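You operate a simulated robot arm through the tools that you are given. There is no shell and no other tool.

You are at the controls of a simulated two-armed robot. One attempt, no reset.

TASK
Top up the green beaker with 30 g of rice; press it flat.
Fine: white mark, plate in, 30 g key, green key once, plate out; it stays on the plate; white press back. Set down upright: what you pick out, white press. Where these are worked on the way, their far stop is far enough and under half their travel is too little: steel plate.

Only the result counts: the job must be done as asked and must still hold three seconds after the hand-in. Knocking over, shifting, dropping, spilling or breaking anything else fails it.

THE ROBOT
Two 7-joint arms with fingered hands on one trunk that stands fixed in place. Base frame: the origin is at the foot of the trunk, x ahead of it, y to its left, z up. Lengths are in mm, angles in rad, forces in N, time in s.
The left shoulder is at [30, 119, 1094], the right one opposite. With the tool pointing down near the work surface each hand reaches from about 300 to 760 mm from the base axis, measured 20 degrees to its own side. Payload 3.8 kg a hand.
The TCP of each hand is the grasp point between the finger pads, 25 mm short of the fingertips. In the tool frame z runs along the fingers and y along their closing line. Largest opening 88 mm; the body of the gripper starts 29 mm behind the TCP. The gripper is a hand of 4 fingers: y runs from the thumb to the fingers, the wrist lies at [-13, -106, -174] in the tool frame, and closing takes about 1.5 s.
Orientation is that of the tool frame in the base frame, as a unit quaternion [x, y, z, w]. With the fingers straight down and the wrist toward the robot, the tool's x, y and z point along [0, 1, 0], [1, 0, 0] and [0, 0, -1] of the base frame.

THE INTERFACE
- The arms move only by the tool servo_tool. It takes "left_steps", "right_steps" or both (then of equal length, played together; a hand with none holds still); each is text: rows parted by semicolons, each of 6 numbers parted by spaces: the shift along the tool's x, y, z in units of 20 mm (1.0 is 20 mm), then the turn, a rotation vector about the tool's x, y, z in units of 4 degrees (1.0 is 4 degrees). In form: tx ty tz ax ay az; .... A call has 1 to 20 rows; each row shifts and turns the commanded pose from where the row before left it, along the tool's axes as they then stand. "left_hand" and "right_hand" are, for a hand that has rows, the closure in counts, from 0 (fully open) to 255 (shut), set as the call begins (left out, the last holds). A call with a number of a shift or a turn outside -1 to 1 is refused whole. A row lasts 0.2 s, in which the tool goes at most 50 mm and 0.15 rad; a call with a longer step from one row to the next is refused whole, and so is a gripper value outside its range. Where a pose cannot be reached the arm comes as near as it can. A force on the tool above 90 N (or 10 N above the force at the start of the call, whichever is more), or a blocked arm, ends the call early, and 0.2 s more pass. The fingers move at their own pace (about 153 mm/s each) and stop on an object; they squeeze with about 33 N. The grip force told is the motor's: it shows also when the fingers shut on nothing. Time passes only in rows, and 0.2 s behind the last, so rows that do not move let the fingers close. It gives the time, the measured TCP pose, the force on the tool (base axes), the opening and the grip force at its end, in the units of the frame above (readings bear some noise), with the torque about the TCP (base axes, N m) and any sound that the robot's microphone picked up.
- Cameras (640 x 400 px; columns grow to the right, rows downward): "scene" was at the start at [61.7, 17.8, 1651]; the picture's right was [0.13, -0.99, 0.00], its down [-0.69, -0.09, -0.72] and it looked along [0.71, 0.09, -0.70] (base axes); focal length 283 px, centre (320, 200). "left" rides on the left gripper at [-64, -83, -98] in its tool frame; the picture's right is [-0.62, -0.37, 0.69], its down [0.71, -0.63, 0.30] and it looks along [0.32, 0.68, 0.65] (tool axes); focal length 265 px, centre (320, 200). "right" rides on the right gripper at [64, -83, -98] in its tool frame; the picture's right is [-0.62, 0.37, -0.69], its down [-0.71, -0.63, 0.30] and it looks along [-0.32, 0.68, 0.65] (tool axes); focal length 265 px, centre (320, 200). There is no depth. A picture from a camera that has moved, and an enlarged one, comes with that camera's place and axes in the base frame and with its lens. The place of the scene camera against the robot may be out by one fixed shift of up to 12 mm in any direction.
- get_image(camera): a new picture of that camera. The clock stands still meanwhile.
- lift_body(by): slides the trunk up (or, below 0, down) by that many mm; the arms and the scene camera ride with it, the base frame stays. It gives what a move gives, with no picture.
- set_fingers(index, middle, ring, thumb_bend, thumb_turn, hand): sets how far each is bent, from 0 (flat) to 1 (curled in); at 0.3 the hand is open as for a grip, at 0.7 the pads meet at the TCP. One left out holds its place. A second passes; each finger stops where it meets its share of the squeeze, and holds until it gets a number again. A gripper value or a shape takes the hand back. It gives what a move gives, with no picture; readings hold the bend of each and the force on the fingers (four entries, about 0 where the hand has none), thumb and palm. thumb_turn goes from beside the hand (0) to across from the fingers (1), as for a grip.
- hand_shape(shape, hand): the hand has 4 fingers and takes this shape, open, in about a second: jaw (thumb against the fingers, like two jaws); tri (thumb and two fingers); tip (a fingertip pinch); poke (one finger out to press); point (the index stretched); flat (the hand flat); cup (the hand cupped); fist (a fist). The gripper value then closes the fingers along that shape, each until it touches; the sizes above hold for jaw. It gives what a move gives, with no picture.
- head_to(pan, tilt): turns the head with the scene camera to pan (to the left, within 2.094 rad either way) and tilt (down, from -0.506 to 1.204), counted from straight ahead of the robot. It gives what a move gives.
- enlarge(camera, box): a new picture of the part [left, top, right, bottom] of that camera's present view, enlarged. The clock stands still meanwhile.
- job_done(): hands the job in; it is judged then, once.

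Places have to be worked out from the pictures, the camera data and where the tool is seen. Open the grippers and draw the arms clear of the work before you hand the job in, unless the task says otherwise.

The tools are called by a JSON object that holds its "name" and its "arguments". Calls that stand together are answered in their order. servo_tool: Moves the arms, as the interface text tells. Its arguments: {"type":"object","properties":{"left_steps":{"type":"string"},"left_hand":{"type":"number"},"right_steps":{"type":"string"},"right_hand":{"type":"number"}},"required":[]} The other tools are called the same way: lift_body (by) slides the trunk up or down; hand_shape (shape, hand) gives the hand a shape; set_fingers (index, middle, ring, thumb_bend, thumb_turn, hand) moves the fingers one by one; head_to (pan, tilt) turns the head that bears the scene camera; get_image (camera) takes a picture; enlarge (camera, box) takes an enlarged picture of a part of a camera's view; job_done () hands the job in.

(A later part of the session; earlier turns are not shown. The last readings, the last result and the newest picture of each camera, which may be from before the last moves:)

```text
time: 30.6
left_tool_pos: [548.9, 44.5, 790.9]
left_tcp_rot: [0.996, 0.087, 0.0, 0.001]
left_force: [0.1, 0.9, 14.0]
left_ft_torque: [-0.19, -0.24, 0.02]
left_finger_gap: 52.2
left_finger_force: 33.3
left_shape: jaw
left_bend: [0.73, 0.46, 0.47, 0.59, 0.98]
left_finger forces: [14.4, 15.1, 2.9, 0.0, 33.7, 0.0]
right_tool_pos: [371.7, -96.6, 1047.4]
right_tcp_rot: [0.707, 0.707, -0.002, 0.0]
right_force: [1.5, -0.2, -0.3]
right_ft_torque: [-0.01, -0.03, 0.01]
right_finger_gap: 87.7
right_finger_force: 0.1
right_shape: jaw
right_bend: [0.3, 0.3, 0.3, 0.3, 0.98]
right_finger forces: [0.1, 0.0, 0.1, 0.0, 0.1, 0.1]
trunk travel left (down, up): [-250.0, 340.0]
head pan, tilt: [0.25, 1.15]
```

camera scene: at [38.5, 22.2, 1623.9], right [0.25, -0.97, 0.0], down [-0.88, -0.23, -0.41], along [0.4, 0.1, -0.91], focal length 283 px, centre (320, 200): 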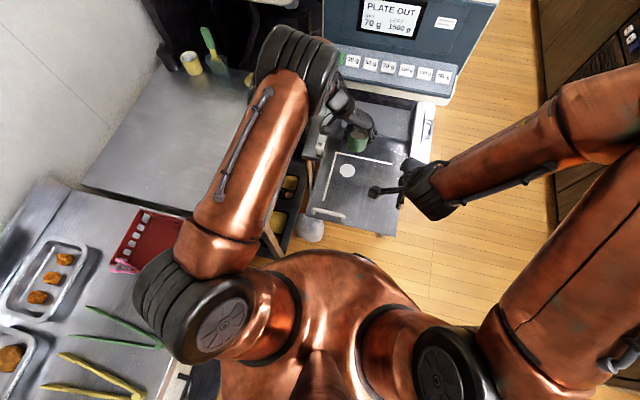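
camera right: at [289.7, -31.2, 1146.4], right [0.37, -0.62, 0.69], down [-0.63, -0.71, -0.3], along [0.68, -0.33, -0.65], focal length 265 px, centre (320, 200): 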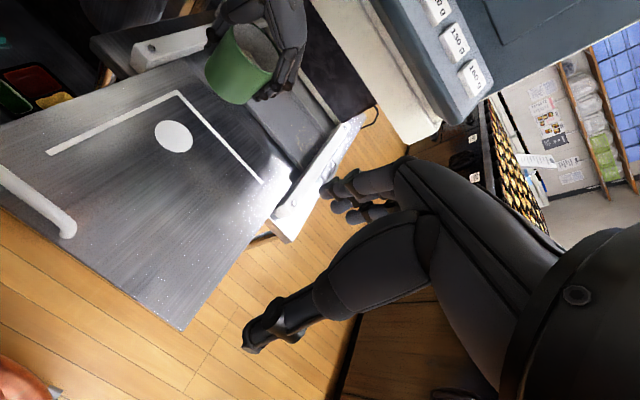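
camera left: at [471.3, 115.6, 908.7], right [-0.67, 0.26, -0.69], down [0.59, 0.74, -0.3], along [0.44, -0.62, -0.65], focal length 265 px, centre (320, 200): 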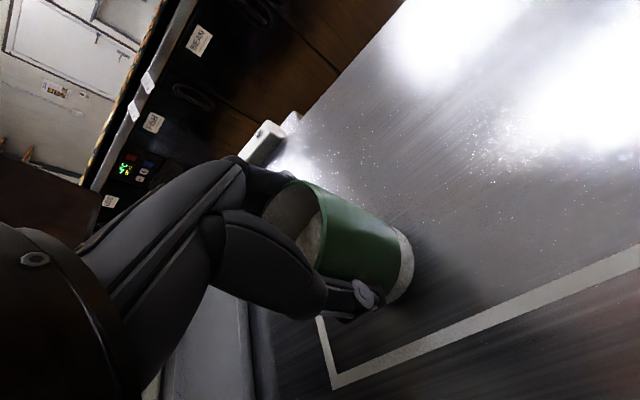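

Beaker is firmly seated (14 N). I ease up 1 mm and open the hand.

{"name": "servo_tool", "arguments": {"left_steps": "0 0 -.06 0 0 0;0 0 0 0 0 0"}}

{"name": "servo_tool", "arguments": {"left_steps": "0 0 0 0 0 0;0 0 0 0 0 0;0 0 0 0 0 0;0 0 0 0 0 0;0 0 0 0 0 0;0 0 0 0 0 0", "left_hand": 0}}

{"name": "enlarge", "arguments": {"camera": "right", "box": [80, 40, 280, 200]}}

{"name": "enlarge", "arguments": {"camera": "left", "box": [240, 160, 460, 340]}}

```text
time: 31.2
left_tool_pos: [547.7, 44.1, 790.8]
left_tcp_rot: [0.996, 0.087, 0.0, 0.0]
left_force: [-0.4, 0.0, 10.4]
left_ft_torque: [-0.18, -0.24, 0.03]
left_finger_gap: 52.2
left_finger_force: 33.0
left_shape: jaw
left_bend: [0.73, 0.46, 0.47, 0.59, 0.98]
left_finger forces: [14.5, 15.2, 3.0, 0.0, 33.1, 0.0]
right_tool_pos: [372.0, -95.9, 1048.2]
right_tcp_rot: [0.708, 0.707, -0.001, 0.0]
right_force: [0.6, -0.6, 0.8]
right_ft_torque: [-0.01, -0.02, 0.02]
right_finger_gap: 87.7
right_finger_force: 0.1
right_shape: jaw
right_bend: [0.3, 0.3, 0.3, 0.3, 0.98]
right_finger forces: [0.0, 0.1, 0.0, 0.1, 0.1, 0.1]
trunk travel left (down, up): [-250.0, 340.0]
head pan, tilt: [0.25, 1.15]
```

```text
time: 32.6
left_tool_pos: [548.2, 43.8, 789.8]
left_tcp_rot: [0.996, 0.088, 0.0, 0.0]
left_force: [-0.7, 0.2, 1.1]
left_ft_torque: [0.01, 0.01, -0.02]
left_finger_gap: 87.9
left_finger_force: 0.0
left_shape: jaw
left_bend: [0.3, 0.3, 0.3, 0.3, 0.98]
left_finger forces: [0.4, 0.0, 0.0, 0.1, 0.9, 0.0]
right_tool_pos: [373.0, -95.5, 1048.1]
right_tcp_rot: [0.707, 0.707, -0.001, 0.0]
right_force: [-0.4, 0.1, 0.2]
right_ft_torque: [0.02, -0.03, 0.01]
right_finger_gap: 87.6
right_finger_force: 0.1
right_shape: jaw
right_bend: [0.3, 0.3, 0.3, 0.3, 0.98]
right_finger forces: [0.1, 0.0, 0.0, 0.0, 0.1, 0.0]
trunk travel left (down, up): [-250.0, 340.0]
head pan, tilt: [0.25, 1.15]
```

```text
2.50 times, centred on (180, 120) of right
camera zoom: at [289.5, -31.3, 1146.4], right [0.37, -0.62, 0.69], down [-0.63, -0.71, -0.3], along [0.68, -0.33, -0.65], focal length 664 px, centre (670, 400)
```

zoom: 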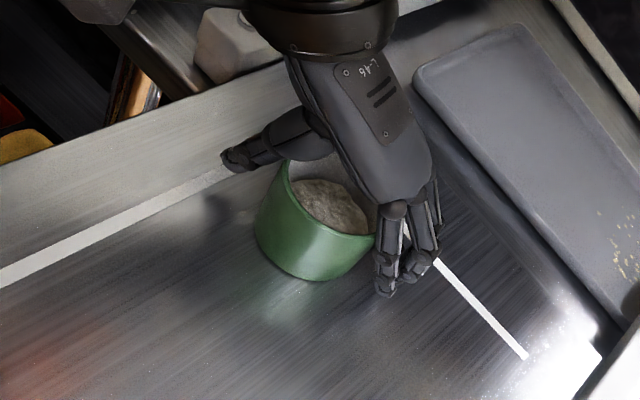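

```text
2.22 times, centred on (350, 250) of left
camera zoom: at [471.1, 115.4, 887.9], right [-0.67, 0.26, -0.69], down [0.59, 0.74, -0.3], along [0.44, -0.62, -0.65], focal length 590 px, centre (253, 89)
```

zoom: 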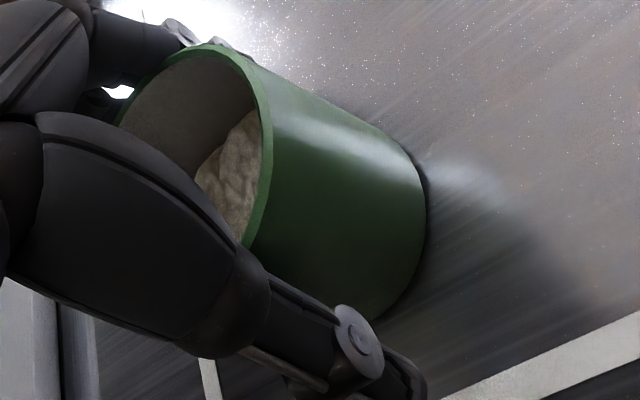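

The beaker stands on the mark. Index and thumb still brush it (≤1 N), so I spread the fingers a bit wider before lifting.

{"name": "set_fingers", "arguments": {"hand": "left", "index": 0.15, "middle": 0.15, "ring": 0.15, "thumb_bend": 0.15}}

{"name": "enlarge", "arguments": {"camera": "right", "box": [80, 40, 280, 200]}}

```text
time: 33.6
left_tool_pos: [548.1, 44.9, 790.2]
left_tcp_rot: [0.996, 0.087, 0.0, 0.0]
left_force: [0.3, -0.2, -0.3]
left_ft_torque: [0.0, 0.0, -0.01]
left_finger_gap: 111.9
left_finger_force: 0.1
left_shape: fingers
left_bend: [0.15, 0.15, 0.15, 0.15, 0.98]
left_finger forces: [0.1, 0.0, 0.1, 0.1, 0.1, 0.0]
right_tool_pos: [373.7, -96.4, 1048.2]
right_tcp_rot: [0.707, 0.707, -0.001, 0.0]
right_force: [-0.1, -0.6, 0.4]
right_ft_torque: [0.01, -0.02, -0.01]
right_finger_gap: 87.6
right_finger_force: 0.1
right_shape: jaw
right_bend: [0.3, 0.3, 0.3, 0.3, 0.98]
right_finger forces: [0.0, 0.1, 0.0, 0.1, 0.0, 0.0]
trunk travel left (down, up): [-250.0, 340.0]
head pan, tilt: [0.25, 1.15]
```

```text
2.50 times, centred on (180, 120) of right
camera zoom: at [289.6, -31.3, 1146.4], right [0.37, -0.62, 0.69], down [-0.63, -0.71, -0.3], along [0.68, -0.33, -0.65], focal length 664 px, centre (670, 400)
```

zoom: 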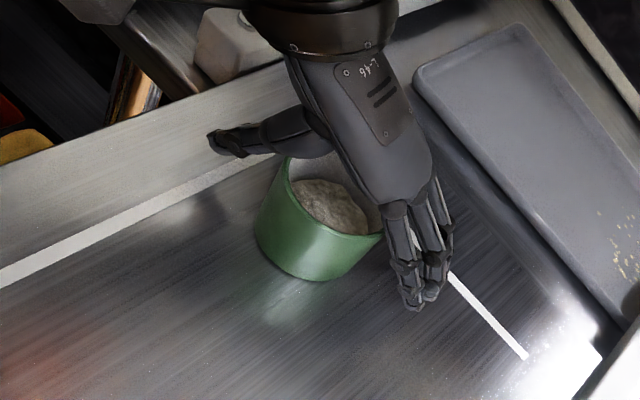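

All contact is gone. I lift the left hand straight up 150 mm.

{"name": "servo_tool", "arguments": {"left_steps": "0 0 -.2 0 0 0;0 0 -.5 0 0 0;0 0 -.8 0 0 0;0 0 -1 0 0 0;0 0 -1 0 0 0;0 0 -1 0 0 0;0 0 -1 0 0 0;0 0 -1 0 0 0;0 0 -1 0 0 0;0 0 0 0 0 0"}}

{"name": "get_image", "arguments": {"camera": "left"}}

{"name": "enlarge", "arguments": {"camera": "scene", "box": [300, 110, 420, 230]}}

{"name": "get_image", "arguments": {"camera": "right"}}

```text
time: 35.9
left_tool_pos: [547.3, 43.7, 941.0]
left_tcp_rot: [0.996, 0.088, 0.0, 0.0]
left_force: [-0.6, -0.7, -0.6]
left_ft_torque: [0.01, -0.02, -0.02]
left_finger_gap: 112.1
left_finger_force: 0.1
left_shape: fingers
left_bend: [0.15, 0.15, 0.15, 0.15, 0.98]
left_finger forces: [0.0, 0.0, 0.1, 0.0, 0.1, 0.0]
right_tool_pos: [372.3, -95.6, 1048.7]
right_tcp_rot: [0.707, 0.707, -0.001, 0.0]
right_force: [-0.1, 0.3, 0.8]
right_ft_torque: [-0.03, 0.02, -0.02]
right_finger_gap: 87.7
right_finger_force: 0.3
right_shape: jaw
right_bend: [0.3, 0.3, 0.3, 0.3, 0.98]
right_finger forces: [0.0, 0.1, 0.1, 0.1, 0.0, 0.0]
trunk travel left (down, up): [-250.0, 340.0]
head pan, tilt: [0.25, 1.15]
```

```text
taken
camera left: at [470.8, 114.6, 1039.3], right [-0.67, 0.26, -0.69], down [0.59, 0.74, -0.3], along [0.44, -0.62, -0.65], focal length 265 px, centre (320, 200)
```

left: 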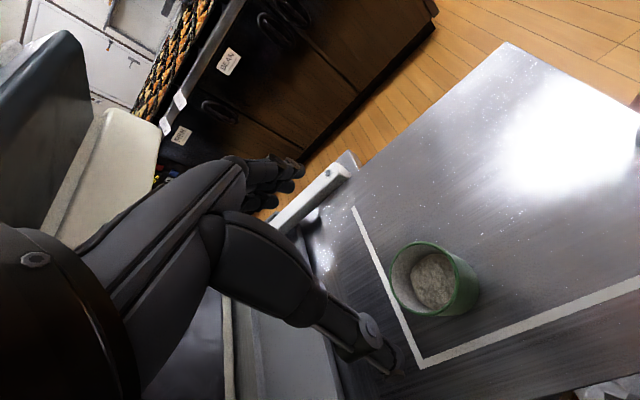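

```text
3.33 times, centred on (360, 170) of scene
camera zoom: at [38.6, 22.1, 1623.9], right [0.25, -0.97, 0.0], down [-0.88, -0.23, -0.41], along [0.4, 0.1, -0.91], focal length 944 px, centre (187, 300)
```

zoom: 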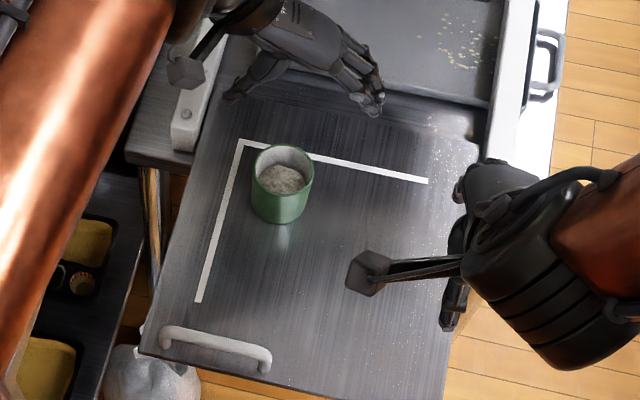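

```text
taken
camera right: at [289.8, -31.3, 1146.4], right [0.37, -0.62, 0.69], down [-0.63, -0.71, -0.3], along [0.68, -0.33, -0.65], focal length 265 px, centre (320, 200)
```

right: 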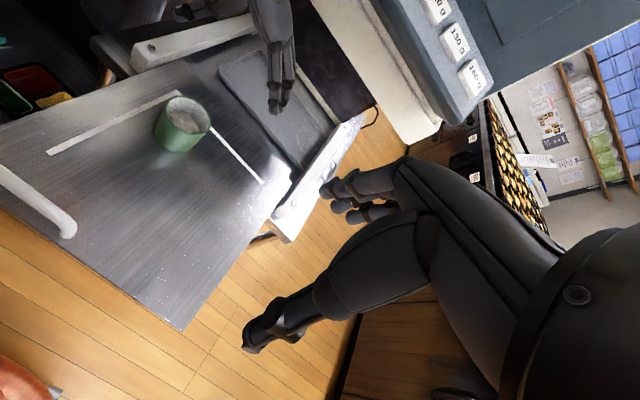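

The beaker covers the mark and stands upright. The plate handle bar runs along y at x≈365, from y≈16 to 125, z≈768. I draw the right hand aside and pull the left back, then turn it to the default yaw for gripping the handle.

{"name": "hand_shape", "arguments": {"shape": "jaw", "hand": "left"}}

{"name": "servo_tool", "arguments": {"left_steps": "-.4 0 -.2 0 0 0;-.4 0 -.2 0 0 0;-.4 0 -.2 0 0 0;-.4 0 -.2 0 0 0;-.4 0 -.2 0 0 0;-.4 0 -.2 0 0 0;-.4 0 -.2 0 0 0;-.4 0 -.2 0 0 0;-.4 0 -.2 0 0 0;-.4 0 -.2 0 0 0", "right_steps": "-.8 .4 0 0 0 0;-.8 .4 0 0 0 0;-.8 .4 0 0 0 0;-.8 .4 0 0 0 0;-.8 .4 0 0 0 0;-.8 .4 0 0 0 0;-.8 .4 0 0 0 0;-.8 .4 0 0 0 0;-.8 .4 0 0 0 0;-.8 .4 0 0 0 0"}}

{"name": "servo_tool", "arguments": {"left_steps": "0 0 0 0 0 -1;0 0 0 0 0 -1;0 0 0 0 0 -1;0 0 0 0 0 -1;0 0 0 0 0 -1;0 0 0 0 0 -1;0 0 0 0 0 -1;0 0 0 0 0 -1;0 0 0 0 0 -1;0 0 0 0 0 -1;0 0 0 0 0 -1;0 0 0 0 0 -1;0 0 0 0 0 -1;0 0 0 0 0 -1;0 0 0 0 0 -1;0 0 0 0 0 -1;0 0 0 0 0 -1;0 0 0 0 0 -1;0 0 0 0 0 -1;0 0 0 0 0 -1"}}

{"name": "get_image", "arguments": {"camera": "left"}}

{"name": "get_image", "arguments": {"camera": "right"}}

{"name": "get_image", "arguments": {"camera": "scene"}}

```text
time: 36.8
left_tool_pos: [548.3, 44.5, 941.2]
left_tcp_rot: [0.996, 0.087, 0.0, -0.001]
left_force: [0.2, -0.3, -0.7]
left_ft_torque: [-0.04, 0.04, 0.02]
left_finger_gap: 87.9
left_finger_force: 0.1
left_shape: jaw
left_bend: [0.3, 0.3, 0.3, 0.3, 0.98]
left_finger forces: [0.1, 0.0, 0.1, 0.1, 0.0, 0.0]
right_tool_pos: [373.0, -96.0, 1047.3]
right_tcp_rot: [0.707, 0.707, -0.002, 0.0]
right_force: [0.2, -0.1, 0.1]
right_ft_torque: [-0.01, 0.01, -0.01]
right_finger_gap: 87.7
right_finger_force: 0.1
right_shape: jaw
right_bend: [0.3, 0.3, 0.3, 0.3, 0.98]
right_finger forces: [0.1, 0.0, 0.1, 0.1, 0.0, 0.1]
trunk travel left (down, up): [-250.0, 340.0]
head pan, tilt: [0.25, 1.15]
```

```text
time: 39.0
left_tool_pos: [468.7, 31.0, 981.4]
left_tcp_rot: [0.996, 0.087, 0.0, 0.0]
left_force: [-0.8, -0.2, 0.7]
left_ft_torque: [0.01, -0.01, 0.0]
left_finger_gap: 88.1
left_finger_force: 0.1
left_shape: jaw
left_bend: [0.3, 0.3, 0.3, 0.3, 0.98]
left_finger forces: [0.0, 0.0, 0.0, 0.0, 0.0, 0.0]
right_tool_pos: [452.8, -255.4, 1048.1]
right_tcp_rot: [0.708, 0.707, 0.0, 0.0]
right_force: [0.1, 0.4, 0.5]
right_ft_torque: [-0.02, 0.01, -0.02]
right_finger_gap: 87.4
right_finger_force: 0.0
right_shape: jaw
right_bend: [0.3, 0.3, 0.3, 0.3, 0.98]
right_finger forces: [0.0, 0.1, 0.0, 0.1, 0.0, 0.1]
trunk travel left (down, up): [-250.0, 340.0]
head pan, tilt: [0.25, 1.15]
```

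```text
time: 43.1
left_tool_pos: [469.3, 30.8, 982.3]
left_tcp_rot: [0.707, 0.707, 0.0, 0.0]
left_force: [0.3, 0.7, 1.1]
left_ft_torque: [0.01, 0.01, -0.04]
left_finger_gap: 88.1
left_finger_force: 0.1
left_shape: jaw
left_bend: [0.3, 0.3, 0.3, 0.3, 0.98]
left_finger forces: [0.0, 0.0, 0.0, 0.0, 0.0, 0.0]
right_tool_pos: [451.5, -254.7, 1047.6]
right_tcp_rot: [0.707, 0.707, 0.0, 0.0]
right_force: [-0.1, 0.3, 0.2]
right_ft_torque: [0.0, 0.03, -0.02]
right_finger_gap: 87.5
right_finger_force: 0.0
right_shape: jaw
right_bend: [0.3, 0.3, 0.3, 0.3, 0.98]
right_finger forces: [0.0, 0.0, 0.0, 0.0, 0.1, 0.0]
trunk travel left (down, up): [-250.0, 340.0]
head pan, tilt: [0.25, 1.15]
```

```text
taken
camera left: at [387.2, -33.8, 1079.0], right [-0.37, -0.62, -0.69], down [-0.63, 0.71, -0.3], along [0.68, 0.33, -0.65], focal length 265 px, centre (320, 200)
```

left: 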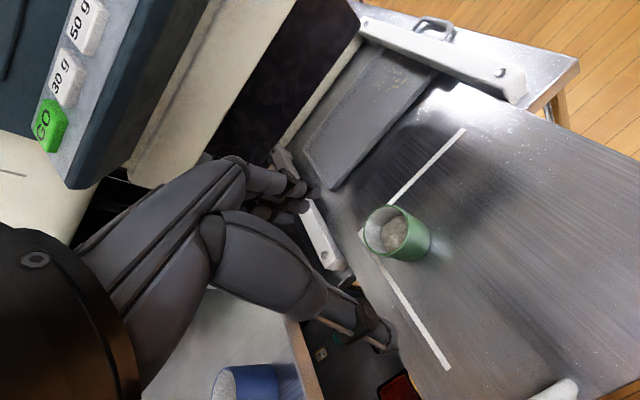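

```text
taken
camera right: at [368.5, -190.5, 1146.9], right [0.37, -0.62, 0.69], down [-0.63, -0.71, -0.3], along [0.68, -0.32, -0.65], focal length 265 px, centre (320, 200)
```

right: 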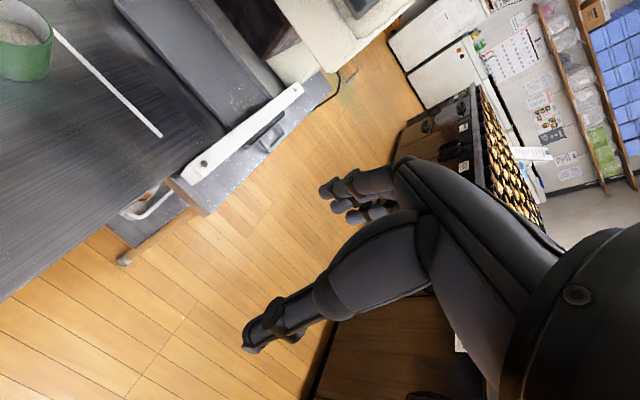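

```text
taken
camera scene: at [38.1, 21.5, 1623.9], right [0.25, -0.97, 0.0], down [-0.88, -0.23, -0.41], along [0.4, 0.1, -0.91], focal length 283 px, centre (320, 200)
```

scene: 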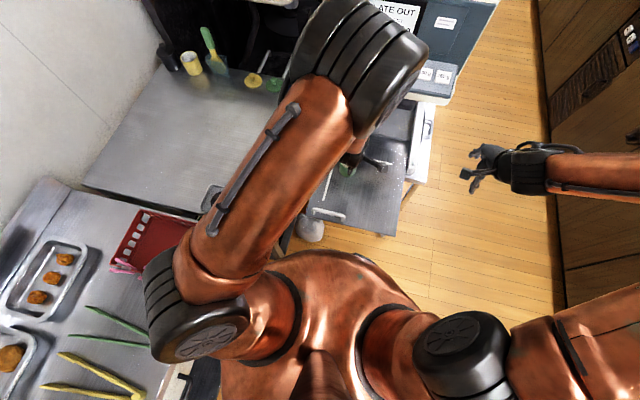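

Clear view: beaker on its mark. I bring the left hand over the handle at (366, 71), then down to z≈832.

{"name": "servo_tool", "arguments": {"left_steps": ".25 -.64 0 0 0 0;.25 -.64 0 0 0 0;.25 -.64 0 0 0 0;.25 -.64 0 0 0 0;.25 -.64 0 0 0 0;.25 -.64 0 0 0 0;.25 -.64 0 0 0 0;.25 -.67 0 0 0 0;0 0 .9 0 0 0;0 0 .9 0 0 0;0 0 .9 0 0 0;0 0 .9 0 0 0;0 0 .9 0 0 0;0 0 .9 0 0 0;0 0 .9 0 0 0;0 0 .9 0 0 0;0 0 .3 0 0 0;0 0 0 0 0 0"}}

{"name": "get_image", "arguments": {"camera": "left"}}

{"name": "get_image", "arguments": {"camera": "scene"}}

{"name": "enlarge", "arguments": {"camera": "scene", "box": [280, 150, 420, 250]}}

```text
time: 47.0
left_tool_pos: [367.7, 71.6, 831.2]
left_tcp_rot: [0.707, 0.707, 0.0, 0.0]
left_force: [-0.4, 0.7, -0.2]
left_ft_torque: [-0.01, 0.01, -0.02]
left_finger_gap: 87.9
left_finger_force: 0.1
left_shape: jaw
left_bend: [0.3, 0.3, 0.3, 0.3, 0.98]
left_finger forces: [0.1, 0.1, 0.0, 0.1, 0.0, 0.0]
right_tool_pos: [453.3, -254.7, 1049.1]
right_tcp_rot: [0.708, 0.706, 0.0, 0.0]
right_force: [-0.9, 0.1, 0.6]
right_ft_torque: [0.03, -0.01, 0.0]
right_finger_gap: 87.5
right_finger_force: 0.1
right_shape: jaw
right_bend: [0.3, 0.3, 0.3, 0.3, 0.98]
right_finger forces: [0.0, 0.0, 0.0, 0.0, 0.0, 0.1]
trunk travel left (down, up): [-250.0, 340.0]
head pan, tilt: [0.25, 1.15]
```

```text
taken
camera left: at [284.7, 6.8, 929.0], right [-0.37, -0.62, -0.69], down [-0.63, 0.71, -0.3], along [0.68, 0.32, -0.65], focal length 265 px, centre (320, 200)
```

left: 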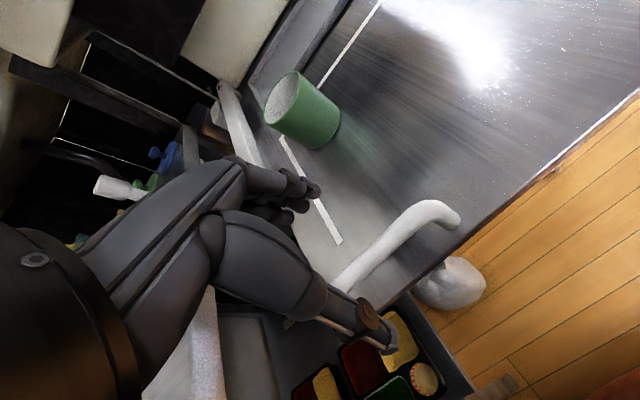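

```text
taken
camera scene: at [38.3, 21.9, 1623.9], right [0.25, -0.97, 0.0], down [-0.88, -0.23, -0.41], along [0.4, 0.1, -0.91], focal length 283 px, centre (320, 200)
```

scene: 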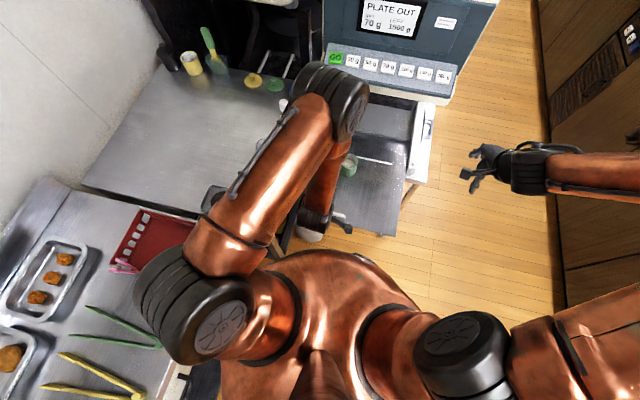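

```text
4.00 times, centred on (350, 200) of scene
camera zoom: at [38.3, 21.9, 1623.9], right [0.25, -0.97, 0.0], down [-0.88, -0.23, -0.41], along [0.4, 0.1, -0.91], focal length 1132 px, centre (200, 200)
```

zoom: 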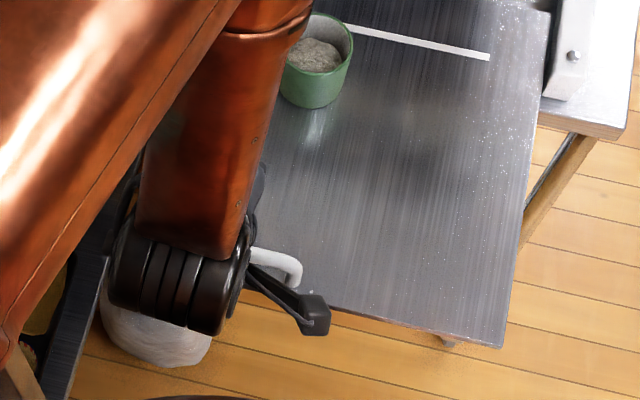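

The TCP is right above the handle bar (bar x≈367–369). I descend to z≈780 so the fingers straddle the bar without touching the plate.

{"name": "servo_tool", "arguments": {"left_steps": "0 0 .6 0 0 0;0 0 .6 0 0 0;0 0 .5 0 0 0;0 0 .4 0 0 0;0 0 .25 0 0 0;0 0 .2 0 0 0;0 0 0 0 0 0"}}

{"name": "enlarge", "arguments": {"camera": "left", "box": [220, 120, 500, 380]}}

```text
time: 48.5
left_tool_pos: [366.2, 71.2, 780.2]
left_tcp_rot: [0.706, 0.708, 0.0, 0.0]
left_force: [0.9, 0.7, 0.5]
left_ft_torque: [0.0, -0.05, 0.0]
left_finger_gap: 88.2
left_finger_force: 0.1
left_shape: jaw
left_bend: [0.3, 0.3, 0.3, 0.3, 0.98]
left_finger forces: [0.1, 0.1, 0.0, 0.1, 0.1, 0.1]
right_tool_pos: [451.9, -255.0, 1047.4]
right_tcp_rot: [0.707, 0.707, 0.0, 0.0]
right_force: [0.3, 0.1, 0.2]
right_ft_torque: [-0.01, 0.03, -0.04]
right_finger_gap: 87.6
right_finger_force: 0.0
right_shape: jaw
right_bend: [0.3, 0.3, 0.3, 0.3, 0.98]
right_finger forces: [0.1, 0.0, 0.0, 0.0, 0.1, 0.1]
trunk travel left (down, up): [-250.0, 340.0]
head pan, tilt: [0.25, 1.15]
```

```text
1.54 times, centred on (360, 250) of left
camera zoom: at [284.2, 6.8, 877.4], right [-0.37, -0.62, -0.69], down [-0.63, 0.71, -0.3], along [0.68, 0.32, -0.65], focal length 408 px, centre (258, 123)
```

zoom: 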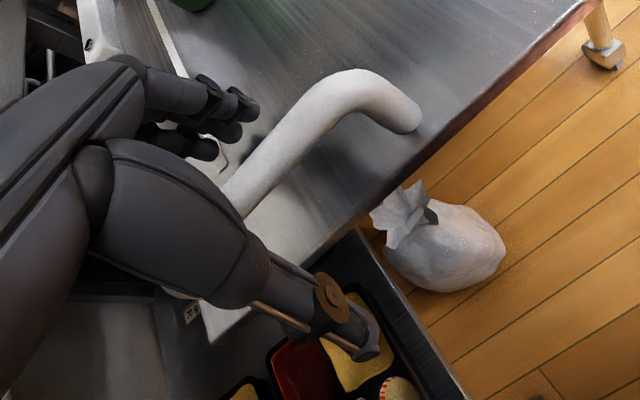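

The bar measures about (363, 70, 782) with its top near 789, so the TCP is level with it. I close the left hand on the bar.

{"name": "servo_tool", "arguments": {"left_steps": "0 0 0 0 0 0;0 0 0 0 0 0;0 0 0 0 0 0;0 0 0 0 0 0;0 0 0 0 0 0;0 0 0 0 0 0;0 0 0 0 0 0;0 0 0 0 0 0", "left_hand": 255}}

{"name": "enlarge", "arguments": {"camera": "left", "box": [220, 120, 500, 380]}}

{"name": "enlarge", "arguments": {"camera": "scene", "box": [280, 150, 420, 250]}}

```text
time: 50.4
left_tool_pos: [366.4, 70.2, 780.1]
left_tcp_rot: [0.707, 0.707, 0.0, 0.0]
left_force: [-4.2, -1.7, -8.1]
left_ft_torque: [0.02, -0.05, 0.05]
left_finger_gap: 0.0
left_finger_force: 33.0
left_shape: jaw
left_bend: [0.7, 0.7, 0.7, 0.75, 1.0]
left_finger forces: [3.8, 0.1, 0.0, 0.0, 10.0, 0.1]
right_tool_pos: [453.4, -254.6, 1047.4]
right_tcp_rot: [0.707, 0.707, 0.0, 0.0]
right_force: [0.1, -0.1, 1.5]
right_ft_torque: [0.04, 0.04, 0.01]
right_finger_gap: 87.6
right_finger_force: 0.1
right_shape: jaw
right_bend: [0.3, 0.3, 0.3, 0.3, 0.98]
right_finger forces: [0.0, 0.0, 0.0, 0.0, 0.0, 0.0]
trunk travel left (down, up): [-250.0, 340.0]
head pan, tilt: [0.25, 1.15]
```

```text
1.54 times, centred on (360, 250) of left
camera zoom: at [284.0, 6.7, 877.3], right [-0.37, -0.62, -0.69], down [-0.63, 0.71, -0.3], along [0.68, 0.32, -0.65], focal length 408 px, centre (258, 123)
```

zoom: 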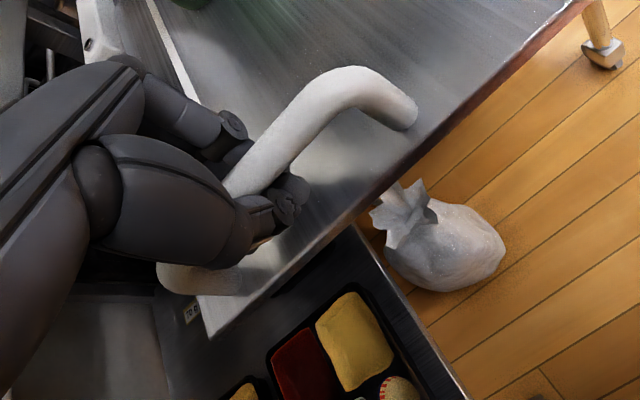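

```text
4.00 times, centred on (350, 200) of scene
camera zoom: at [38.3, 21.8, 1623.9], right [0.25, -0.97, 0.0], down [-0.88, -0.23, -0.41], along [0.4, 0.1, -0.91], focal length 1132 px, centre (200, 200)
```

zoom: 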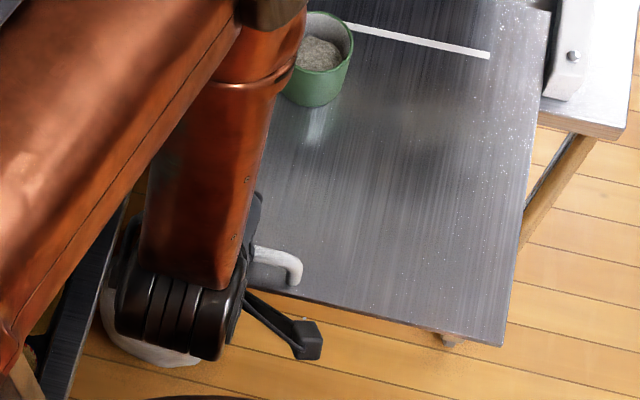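

The fingers have closed under the bar and cage it (bar between pads and palm). I ease the vertical load and push the plate in gently along +x, first 70 mm.

{"name": "servo_tool", "arguments": {"left_steps": "0 0 .1 0 0 0;0 .05 0 0 0 0;0 .1 0 0 0 0;0 .2 0 0 0 0;0 .3 0 0 0 0;0 .4 0 0 0 0;0 .4 0 0 0 0;0 .4 0 0 0 0;0 .4 0 0 0 0;0 .4 0 0 0 0;0 .3 0 0 0 0;0 .2 0 0 0 0;0 .1 0 0 0 0;0 0 0 0 0 0"}}

{"name": "get_image", "arguments": {"camera": "scene"}}

{"name": "get_image", "arguments": {"camera": "left"}}

{"name": "get_image", "arguments": {"camera": "right"}}

```text
time: 53.4
left_tool_pos: [433.2, 69.6, 779.1]
left_tcp_rot: [0.707, 0.708, 0.0, 0.001]
left_force: [-1.7, -1.7, -0.9]
left_ft_torque: [-0.05, 0.01, 0.03]
left_finger_gap: 0.0
left_finger_force: 33.5
left_shape: jaw
left_bend: [0.7, 0.7, 0.7, 0.76, 1.0]
left_finger forces: [3.5, 0.1, 0.0, 0.0, 5.0, 0.1]
right_tool_pos: [452.8, -256.0, 1048.3]
right_tcp_rot: [0.708, 0.706, 0.001, 0.0]
right_force: [0.4, 0.2, -0.2]
right_ft_torque: [-0.01, -0.01, 0.02]
right_finger_gap: 87.7
right_finger_force: 0.0
right_shape: jaw
right_bend: [0.3, 0.3, 0.3, 0.3, 0.98]
right_finger forces: [0.0, 0.1, 0.0, 0.0, 0.0, 0.1]
trunk travel left (down, up): [-250.0, 340.0]
head pan, tilt: [0.25, 1.15]
```

```text
taken
camera scene: at [38.1, 21.7, 1623.9], right [0.25, -0.97, 0.0], down [-0.88, -0.23, -0.41], along [0.4, 0.1, -0.91], focal length 283 px, centre (320, 200)
```

scene: 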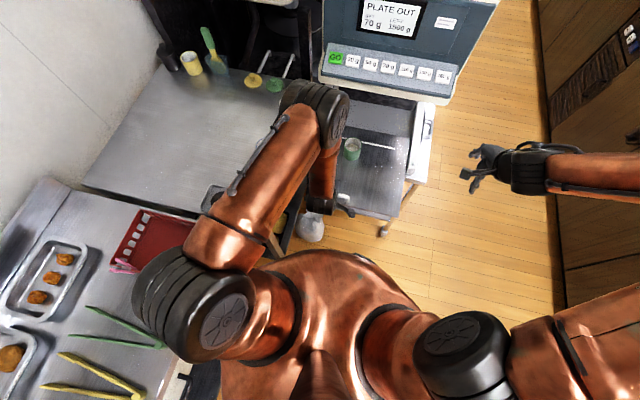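

```text
taken
camera left: at [349.8, 6.5, 875.6], right [-0.37, -0.62, -0.69], down [-0.63, 0.71, -0.3], along [0.68, 0.32, -0.65], focal length 265 px, centre (320, 200)
```

left: 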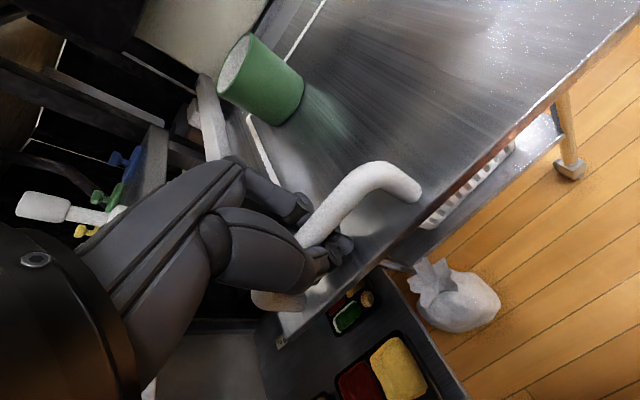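

```text
taken
camera right: at [368.5, -190.3, 1146.9], right [0.37, -0.62, 0.69], down [-0.63, -0.71, -0.3], along [0.68, -0.32, -0.65], focal length 265 px, centre (320, 200)
```

right: 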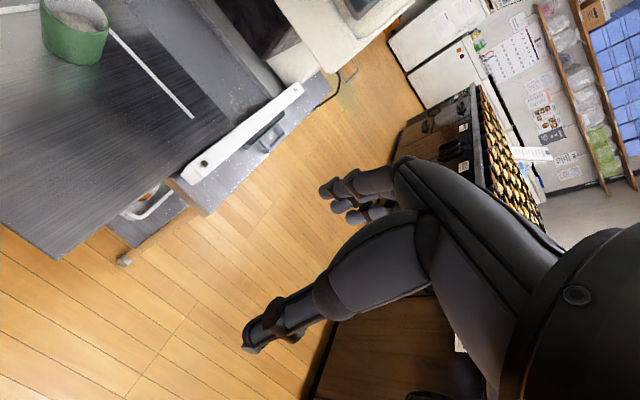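

The plate slides smoothly with the beaker upright. I push on in the same gentle way.

{"name": "servo_tool", "arguments": {"left_steps": "0 .05 0 0 0 0;0 .15 0 0 0 0;0 .3 0 0 0 0;0 .4 0 0 0 0;0 .4 0 0 0 0;0 .4 0 0 0 0;0 .4 0 0 0 0;0 .4 0 0 0 0;0 .4 0 0 0 0;0 .4 0 0 0 0;0 .3 0 0 0 0;0 .2 0 0 0 0;0 .1 0 0 0 0;0 0 0 0 0 0"}}

{"name": "get_image", "arguments": {"camera": "scene"}}

{"name": "get_image", "arguments": {"camera": "left"}}

{"name": "get_image", "arguments": {"camera": "right"}}

```text
time: 56.4
left_tool_pos: [510.8, 70.5, 778.2]
left_tcp_rot: [0.707, 0.707, 0.0, 0.0]
left_force: [-1.7, -2.6, -1.4]
left_ft_torque: [0.0, -0.01, 0.03]
left_finger_gap: 0.2
left_finger_force: 32.5
left_shape: jaw
left_bend: [0.7, 0.7, 0.7, 0.76, 1.0]
left_finger forces: [3.9, 0.1, 0.0, 0.1, 5.1, 0.1]
right_tool_pos: [453.3, -255.6, 1048.5]
right_tcp_rot: [0.707, 0.707, 0.0, -0.001]
right_force: [-0.7, -0.2, -0.2]
right_ft_torque: [0.0, 0.03, -0.05]
right_finger_gap: 87.4
right_finger_force: 0.0
right_shape: jaw
right_bend: [0.3, 0.3, 0.3, 0.3, 0.98]
right_finger forces: [0.0, 0.1, 0.0, 0.0, 0.0, 0.0]
trunk travel left (down, up): [-250.0, 340.0]
head pan, tilt: [0.25, 1.15]
```

```text
taken
camera scene: at [38.3, 21.4, 1623.9], right [0.25, -0.97, 0.0], down [-0.88, -0.23, -0.41], along [0.4, 0.1, -0.91], focal length 283 px, centre (320, 200)
```

scene: 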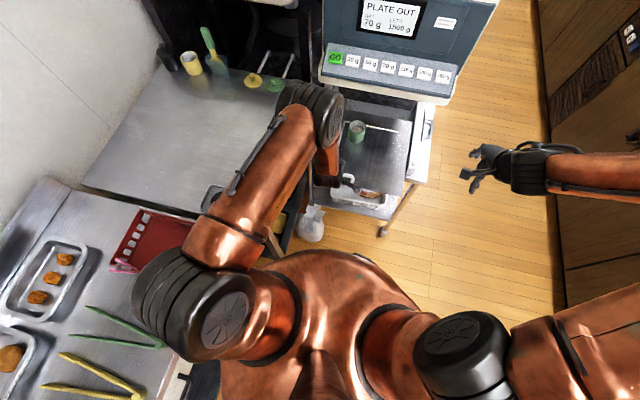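

```text
taken
camera left: at [427.4, 7.0, 875.5], right [-0.37, -0.62, -0.69], down [-0.63, 0.71, -0.3], along [0.68, 0.32, -0.65], focal length 265 px, centre (320, 200)
```

left: 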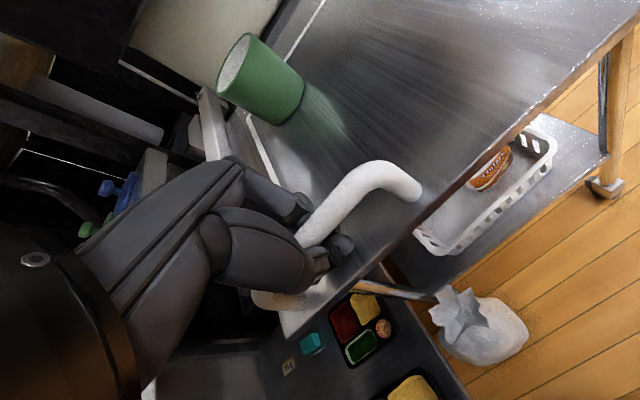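

```text
taken
camera right: at [368.6, -190.6, 1146.9], right [0.37, -0.62, 0.69], down [-0.63, -0.71, -0.3], along [0.68, -0.32, -0.65], focal length 265 px, centre (320, 200)
```

right: 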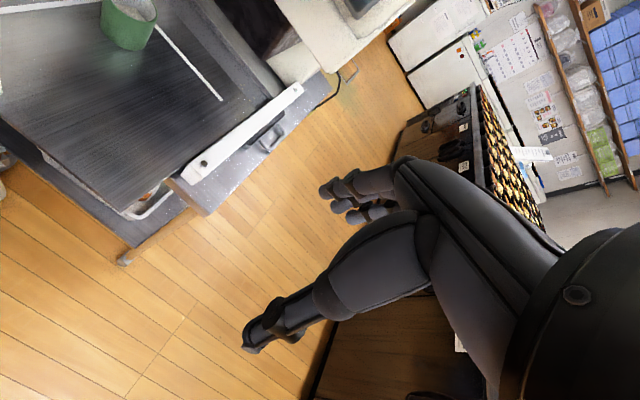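

Moved 145 mm so far with ~2 N drag and no stop. I continue.

{"name": "servo_tool", "arguments": {"left_steps": "0 .05 0 0 0 0;0 .15 0 0 0 0;0 .3 0 0 0 0;0 .35 0 0 0 0;0 .35 0 0 0 0;0 .35 0 0 0 0;0 .35 0 0 0 0;0 .35 0 0 0 0;0 .3 0 0 0 0;0 .2 0 0 0 0;0 .1 0 0 0 0;0 0 0 0 0 0"}}

{"name": "get_image", "arguments": {"camera": "scene"}}

{"name": "get_image", "arguments": {"camera": "left"}}

{"name": "get_image", "arguments": {"camera": "right"}}

```text
time: 59.0
left_tool_pos: [567.7, 70.1, 777.6]
left_tcp_rot: [0.707, 0.707, 0.0, 0.0]
left_force: [-0.3, -0.6, -3.7]
left_ft_torque: [0.02, 0.0, 0.05]
left_finger_gap: 0.0
left_finger_force: 32.2
left_shape: jaw
left_bend: [0.7, 0.7, 0.7, 0.76, 1.0]
left_finger forces: [4.5, 0.0, 0.1, 0.0, 5.7, 0.0]
right_tool_pos: [453.3, -254.9, 1048.4]
right_tcp_rot: [0.708, 0.707, -0.001, 0.0]
right_force: [0.2, -0.5, 0.0]
right_ft_torque: [0.02, -0.02, 0.0]
right_finger_gap: 87.6
right_finger_force: 0.0
right_shape: jaw
right_bend: [0.3, 0.3, 0.3, 0.3, 0.98]
right_finger forces: [0.1, 0.0, 0.0, 0.1, 0.1, 0.1]
trunk travel left (down, up): [-250.0, 340.0]
head pan, tilt: [0.25, 1.15]
```

```text
taken
camera scene: at [38.6, 22.0, 1623.9], right [0.25, -0.97, 0.0], down [-0.88, -0.23, -0.41], along [0.4, 0.1, -0.91], focal length 283 px, centre (320, 200)
```

scene: 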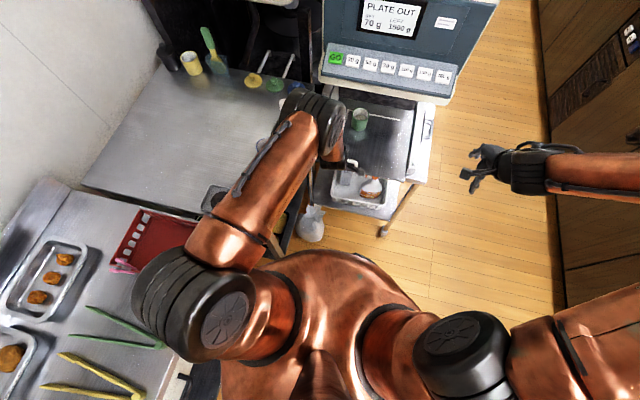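

```text
taken
camera left: at [485.1, 6.5, 875.8], right [-0.37, -0.62, -0.69], down [-0.63, 0.71, -0.3], along [0.68, 0.32, -0.65], focal length 265 px, centre (320, 200)
```

left: 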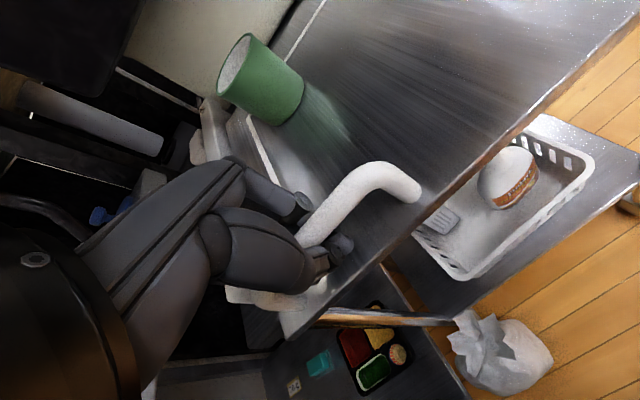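

```text
taken
camera right: at [368.9, -190.1, 1146.9], right [0.37, -0.62, 0.69], down [-0.63, -0.71, -0.3], along [0.68, -0.32, -0.65], focal length 265 px, centre (320, 200)
```

right: 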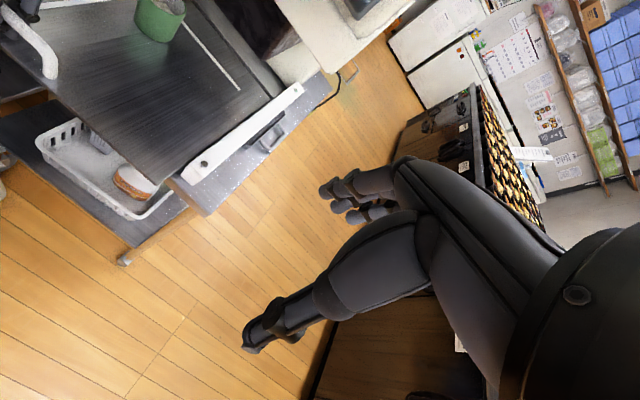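

200 mm travelled, screen still shows PLATE OUT and no stop felt. I keep pushing.

{"name": "servo_tool", "arguments": {"left_steps": "0 .05 0 0 0 0;0 .15 0 0 0 0;0 .3 0 0 0 0;0 .35 0 0 0 0;0 .35 0 0 0 0;0 .35 0 0 0 0;0 .3 0 0 0 0;0 .2 0 0 0 0;0 .1 0 0 0 0;0 0 0 0 0 0"}}

{"name": "get_image", "arguments": {"camera": "scene"}}

{"name": "get_image", "arguments": {"camera": "right"}}

```text
time: 61.1
left_tool_pos: [610.7, 69.6, 778.1]
left_tcp_rot: [0.707, 0.707, 0.0, 0.0]
left_force: [1.4, 1.4, -2.5]
left_ft_torque: [0.03, 0.04, 0.08]
left_finger_gap: 0.0
left_finger_force: 32.7
left_shape: jaw
left_bend: [0.7, 0.7, 0.7, 0.76, 1.0]
left_finger forces: [5.3, 0.1, 0.0, 0.0, 4.4, 0.0]
right_tool_pos: [452.5, -254.0, 1048.5]
right_tcp_rot: [0.707, 0.707, -0.001, 0.0]
right_force: [-0.8, -0.1, 0.2]
right_ft_torque: [0.01, -0.01, 0.03]
right_finger_gap: 87.7
right_finger_force: 0.0
right_shape: jaw
right_bend: [0.3, 0.3, 0.3, 0.3, 0.98]
right_finger forces: [0.0, 0.0, 0.0, 0.0, 0.1, 0.1]
trunk travel left (down, up): [-250.0, 340.0]
head pan, tilt: [0.25, 1.15]
```

```text
taken
camera scene: at [38.8, 22.2, 1623.9], right [0.25, -0.97, 0.0], down [-0.88, -0.23, -0.41], along [0.4, 0.1, -0.91], focal length 283 px, centre (320, 200)
```

scene: 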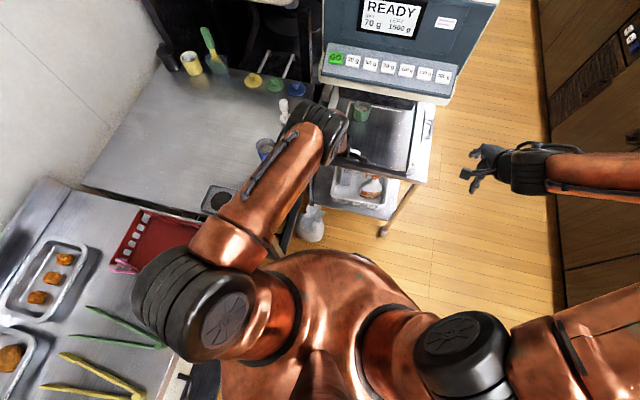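

```text
taken
camera right: at [369.0, -190.0, 1146.9], right [0.37, -0.62, 0.69], down [-0.63, -0.71, -0.3], along [0.68, -0.32, -0.65], focal length 265 px, centre (320, 200)
```

right: 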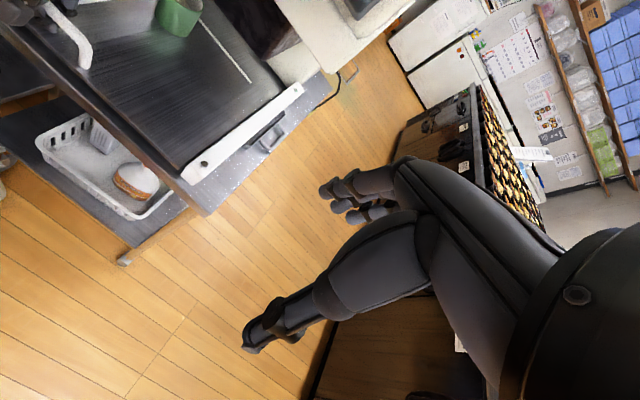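

The screen now shows READY. I push slowly on to the end stop, watching the force.

{"name": "servo_tool", "arguments": {"left_steps": "0 .1 0 0 0 0;0 .1 0 0 0 0;0 .1 0 0 0 0;0 .1 0 0 0 0;0 0 0 0 0 0"}}

{"name": "servo_tool", "arguments": {"left_steps": "0 .1 0 0 0 0;0 .1 0 0 0 0;0 .1 0 0 0 0;0 .1 0 0 0 0;0 0 0 0 0 0"}}

{"name": "get_image", "arguments": {"camera": "scene"}}

```text
time: 62.4
left_tool_pos: [616.3, 70.5, 778.2]
left_tcp_rot: [0.707, 0.707, -0.001, -0.002]
left_force: [-12.4, 1.0, -3.4]
left_ft_torque: [0.0, -0.05, 0.04]
left_finger_gap: 0.1
left_finger_force: 32.7
left_shape: jaw
left_bend: [0.7, 0.7, 0.7, 0.75, 1.0]
left_finger forces: [1.2, 0.0, 0.0, 0.0, 12.9, 0.0]
right_tool_pos: [452.0, -254.8, 1048.9]
right_tcp_rot: [0.707, 0.707, 0.0, 0.001]
right_force: [-0.3, 0.3, 1.0]
right_ft_torque: [0.02, 0.05, 0.02]
right_finger_gap: 87.4
right_finger_force: 0.0
right_shape: jaw
right_bend: [0.3, 0.3, 0.3, 0.3, 0.98]
right_finger forces: [0.0, 0.0, 0.0, 0.0, 0.0, 0.1]
trunk travel left (down, up): [-250.0, 340.0]
head pan, tilt: [0.25, 1.15]
```

```text
time: 63.5
left_tool_pos: [619.3, 70.3, 778.1]
left_tcp_rot: [0.707, 0.707, -0.002, -0.003]
left_force: [-33.3, -3.1, -1.4]
left_ft_torque: [-0.01, -0.19, 0.05]
left_finger_gap: 1.3
left_finger_force: 33.2
left_shape: jaw
left_bend: [0.7, 0.7, 0.7, 0.76, 1.0]
left_finger forces: [0.1, 0.0, 0.0, 0.0, 31.7, 0.1]
right_tool_pos: [450.4, -255.3, 1049.9]
right_tcp_rot: [0.707, 0.707, 0.002, 0.002]
right_force: [0.1, 0.2, -0.6]
right_ft_torque: [0.0, 0.0, 0.05]
right_finger_gap: 87.8
right_finger_force: 0.1
right_shape: jaw
right_bend: [0.3, 0.3, 0.3, 0.3, 0.98]
right_finger forces: [0.0, 0.0, 0.0, 0.1, 0.1, 0.1]
trunk travel left (down, up): [-250.0, 340.0]
head pan, tilt: [0.25, 1.15]
```

```text
taken
camera scene: at [33.7, 21.6, 1624.0], right [0.25, -0.97, 0.0], down [-0.88, -0.23, -0.41], along [0.4, 0.1, -0.91], focal length 283 px, centre (320, 200)
```

scene: 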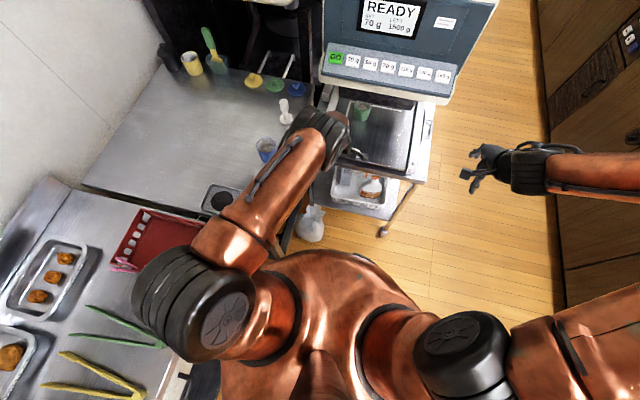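

End stop reached (33 N). I back the command off about 7 mm to relieve the force and open the hand.

{"name": "servo_tool", "arguments": {"left_steps": "0 -.15 0 0 0 0;0 -.15 0 0 0 0;0 0 0 0 0 0"}}

{"name": "servo_tool", "arguments": {"left_steps": "0 0 0 0 0 0;0 0 0 0 0 0;0 0 0 0 0 0;0 0 0 0 0 0;0 0 0 0 0 0;0 0 0 0 0 0;0 0 0 0 0 0", "left_hand": 0}}

{"name": "get_image", "arguments": {"camera": "left"}}

```text
time: 64.3
left_tool_pos: [618.4, 71.5, 777.7]
left_tcp_rot: [0.707, 0.707, 0.0, -0.001]
left_force: [-18.2, -5.5, -8.1]
left_ft_torque: [-0.01, -0.14, 0.05]
left_finger_gap: 0.7
left_finger_force: 32.6
left_shape: jaw
left_bend: [0.7, 0.7, 0.7, 0.76, 1.0]
left_finger forces: [0.2, 0.0, 0.1, 0.0, 19.7, 0.0]
right_tool_pos: [451.6, -254.4, 1049.1]
right_tcp_rot: [0.706, 0.708, 0.001, 0.0]
right_force: [0.1, -0.7, 0.3]
right_ft_torque: [0.0, -0.03, -0.01]
right_finger_gap: 87.5
right_finger_force: 0.1
right_shape: jaw
right_bend: [0.3, 0.3, 0.3, 0.3, 0.98]
right_finger forces: [0.0, 0.1, 0.1, 0.1, 0.0, 0.1]
trunk travel left (down, up): [-250.0, 340.0]
head pan, tilt: [0.25, 1.15]
```

```text
time: 66.0
left_tool_pos: [620.8, 70.8, 778.5]
left_tcp_rot: [0.707, 0.707, 0.001, -0.001]
left_force: [0.3, -0.7, 0.4]
left_ft_torque: [0.03, 0.01, 0.02]
left_finger_gap: 87.5
left_finger_force: 0.0
left_shape: jaw
left_bend: [0.3, 0.3, 0.3, 0.3, 0.98]
left_finger forces: [0.0, 0.1, 0.0, 0.0, 0.1, 0.0]
right_tool_pos: [452.1, -254.5, 1049.2]
right_tcp_rot: [0.707, 0.707, 0.0, -0.001]
right_force: [0.3, -0.2, 0.2]
right_ft_torque: [-0.01, 0.01, 0.01]
right_finger_gap: 87.4
right_finger_force: 0.1
right_shape: jaw
right_bend: [0.3, 0.3, 0.3, 0.3, 0.98]
right_finger forces: [0.1, 0.0, 0.0, 0.0, 0.1, 0.0]
trunk travel left (down, up): [-250.0, 340.0]
head pan, tilt: [0.25, 1.15]
```

```text
taken
camera left: at [536.8, 7.3, 875.5], right [-0.37, -0.62, -0.69], down [-0.63, 0.71, -0.3], along [0.68, 0.32, -0.65], focal length 265 px, centre (320, 200)
```

left: 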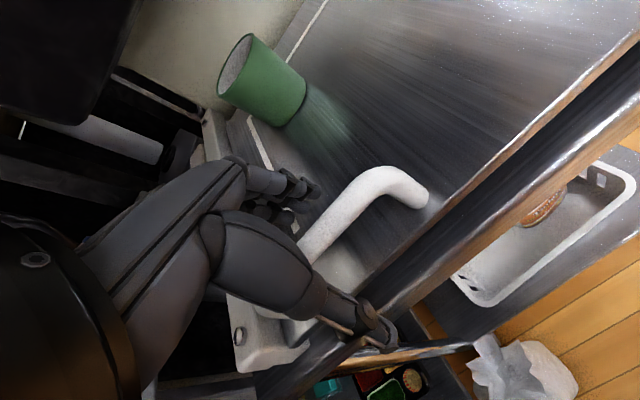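

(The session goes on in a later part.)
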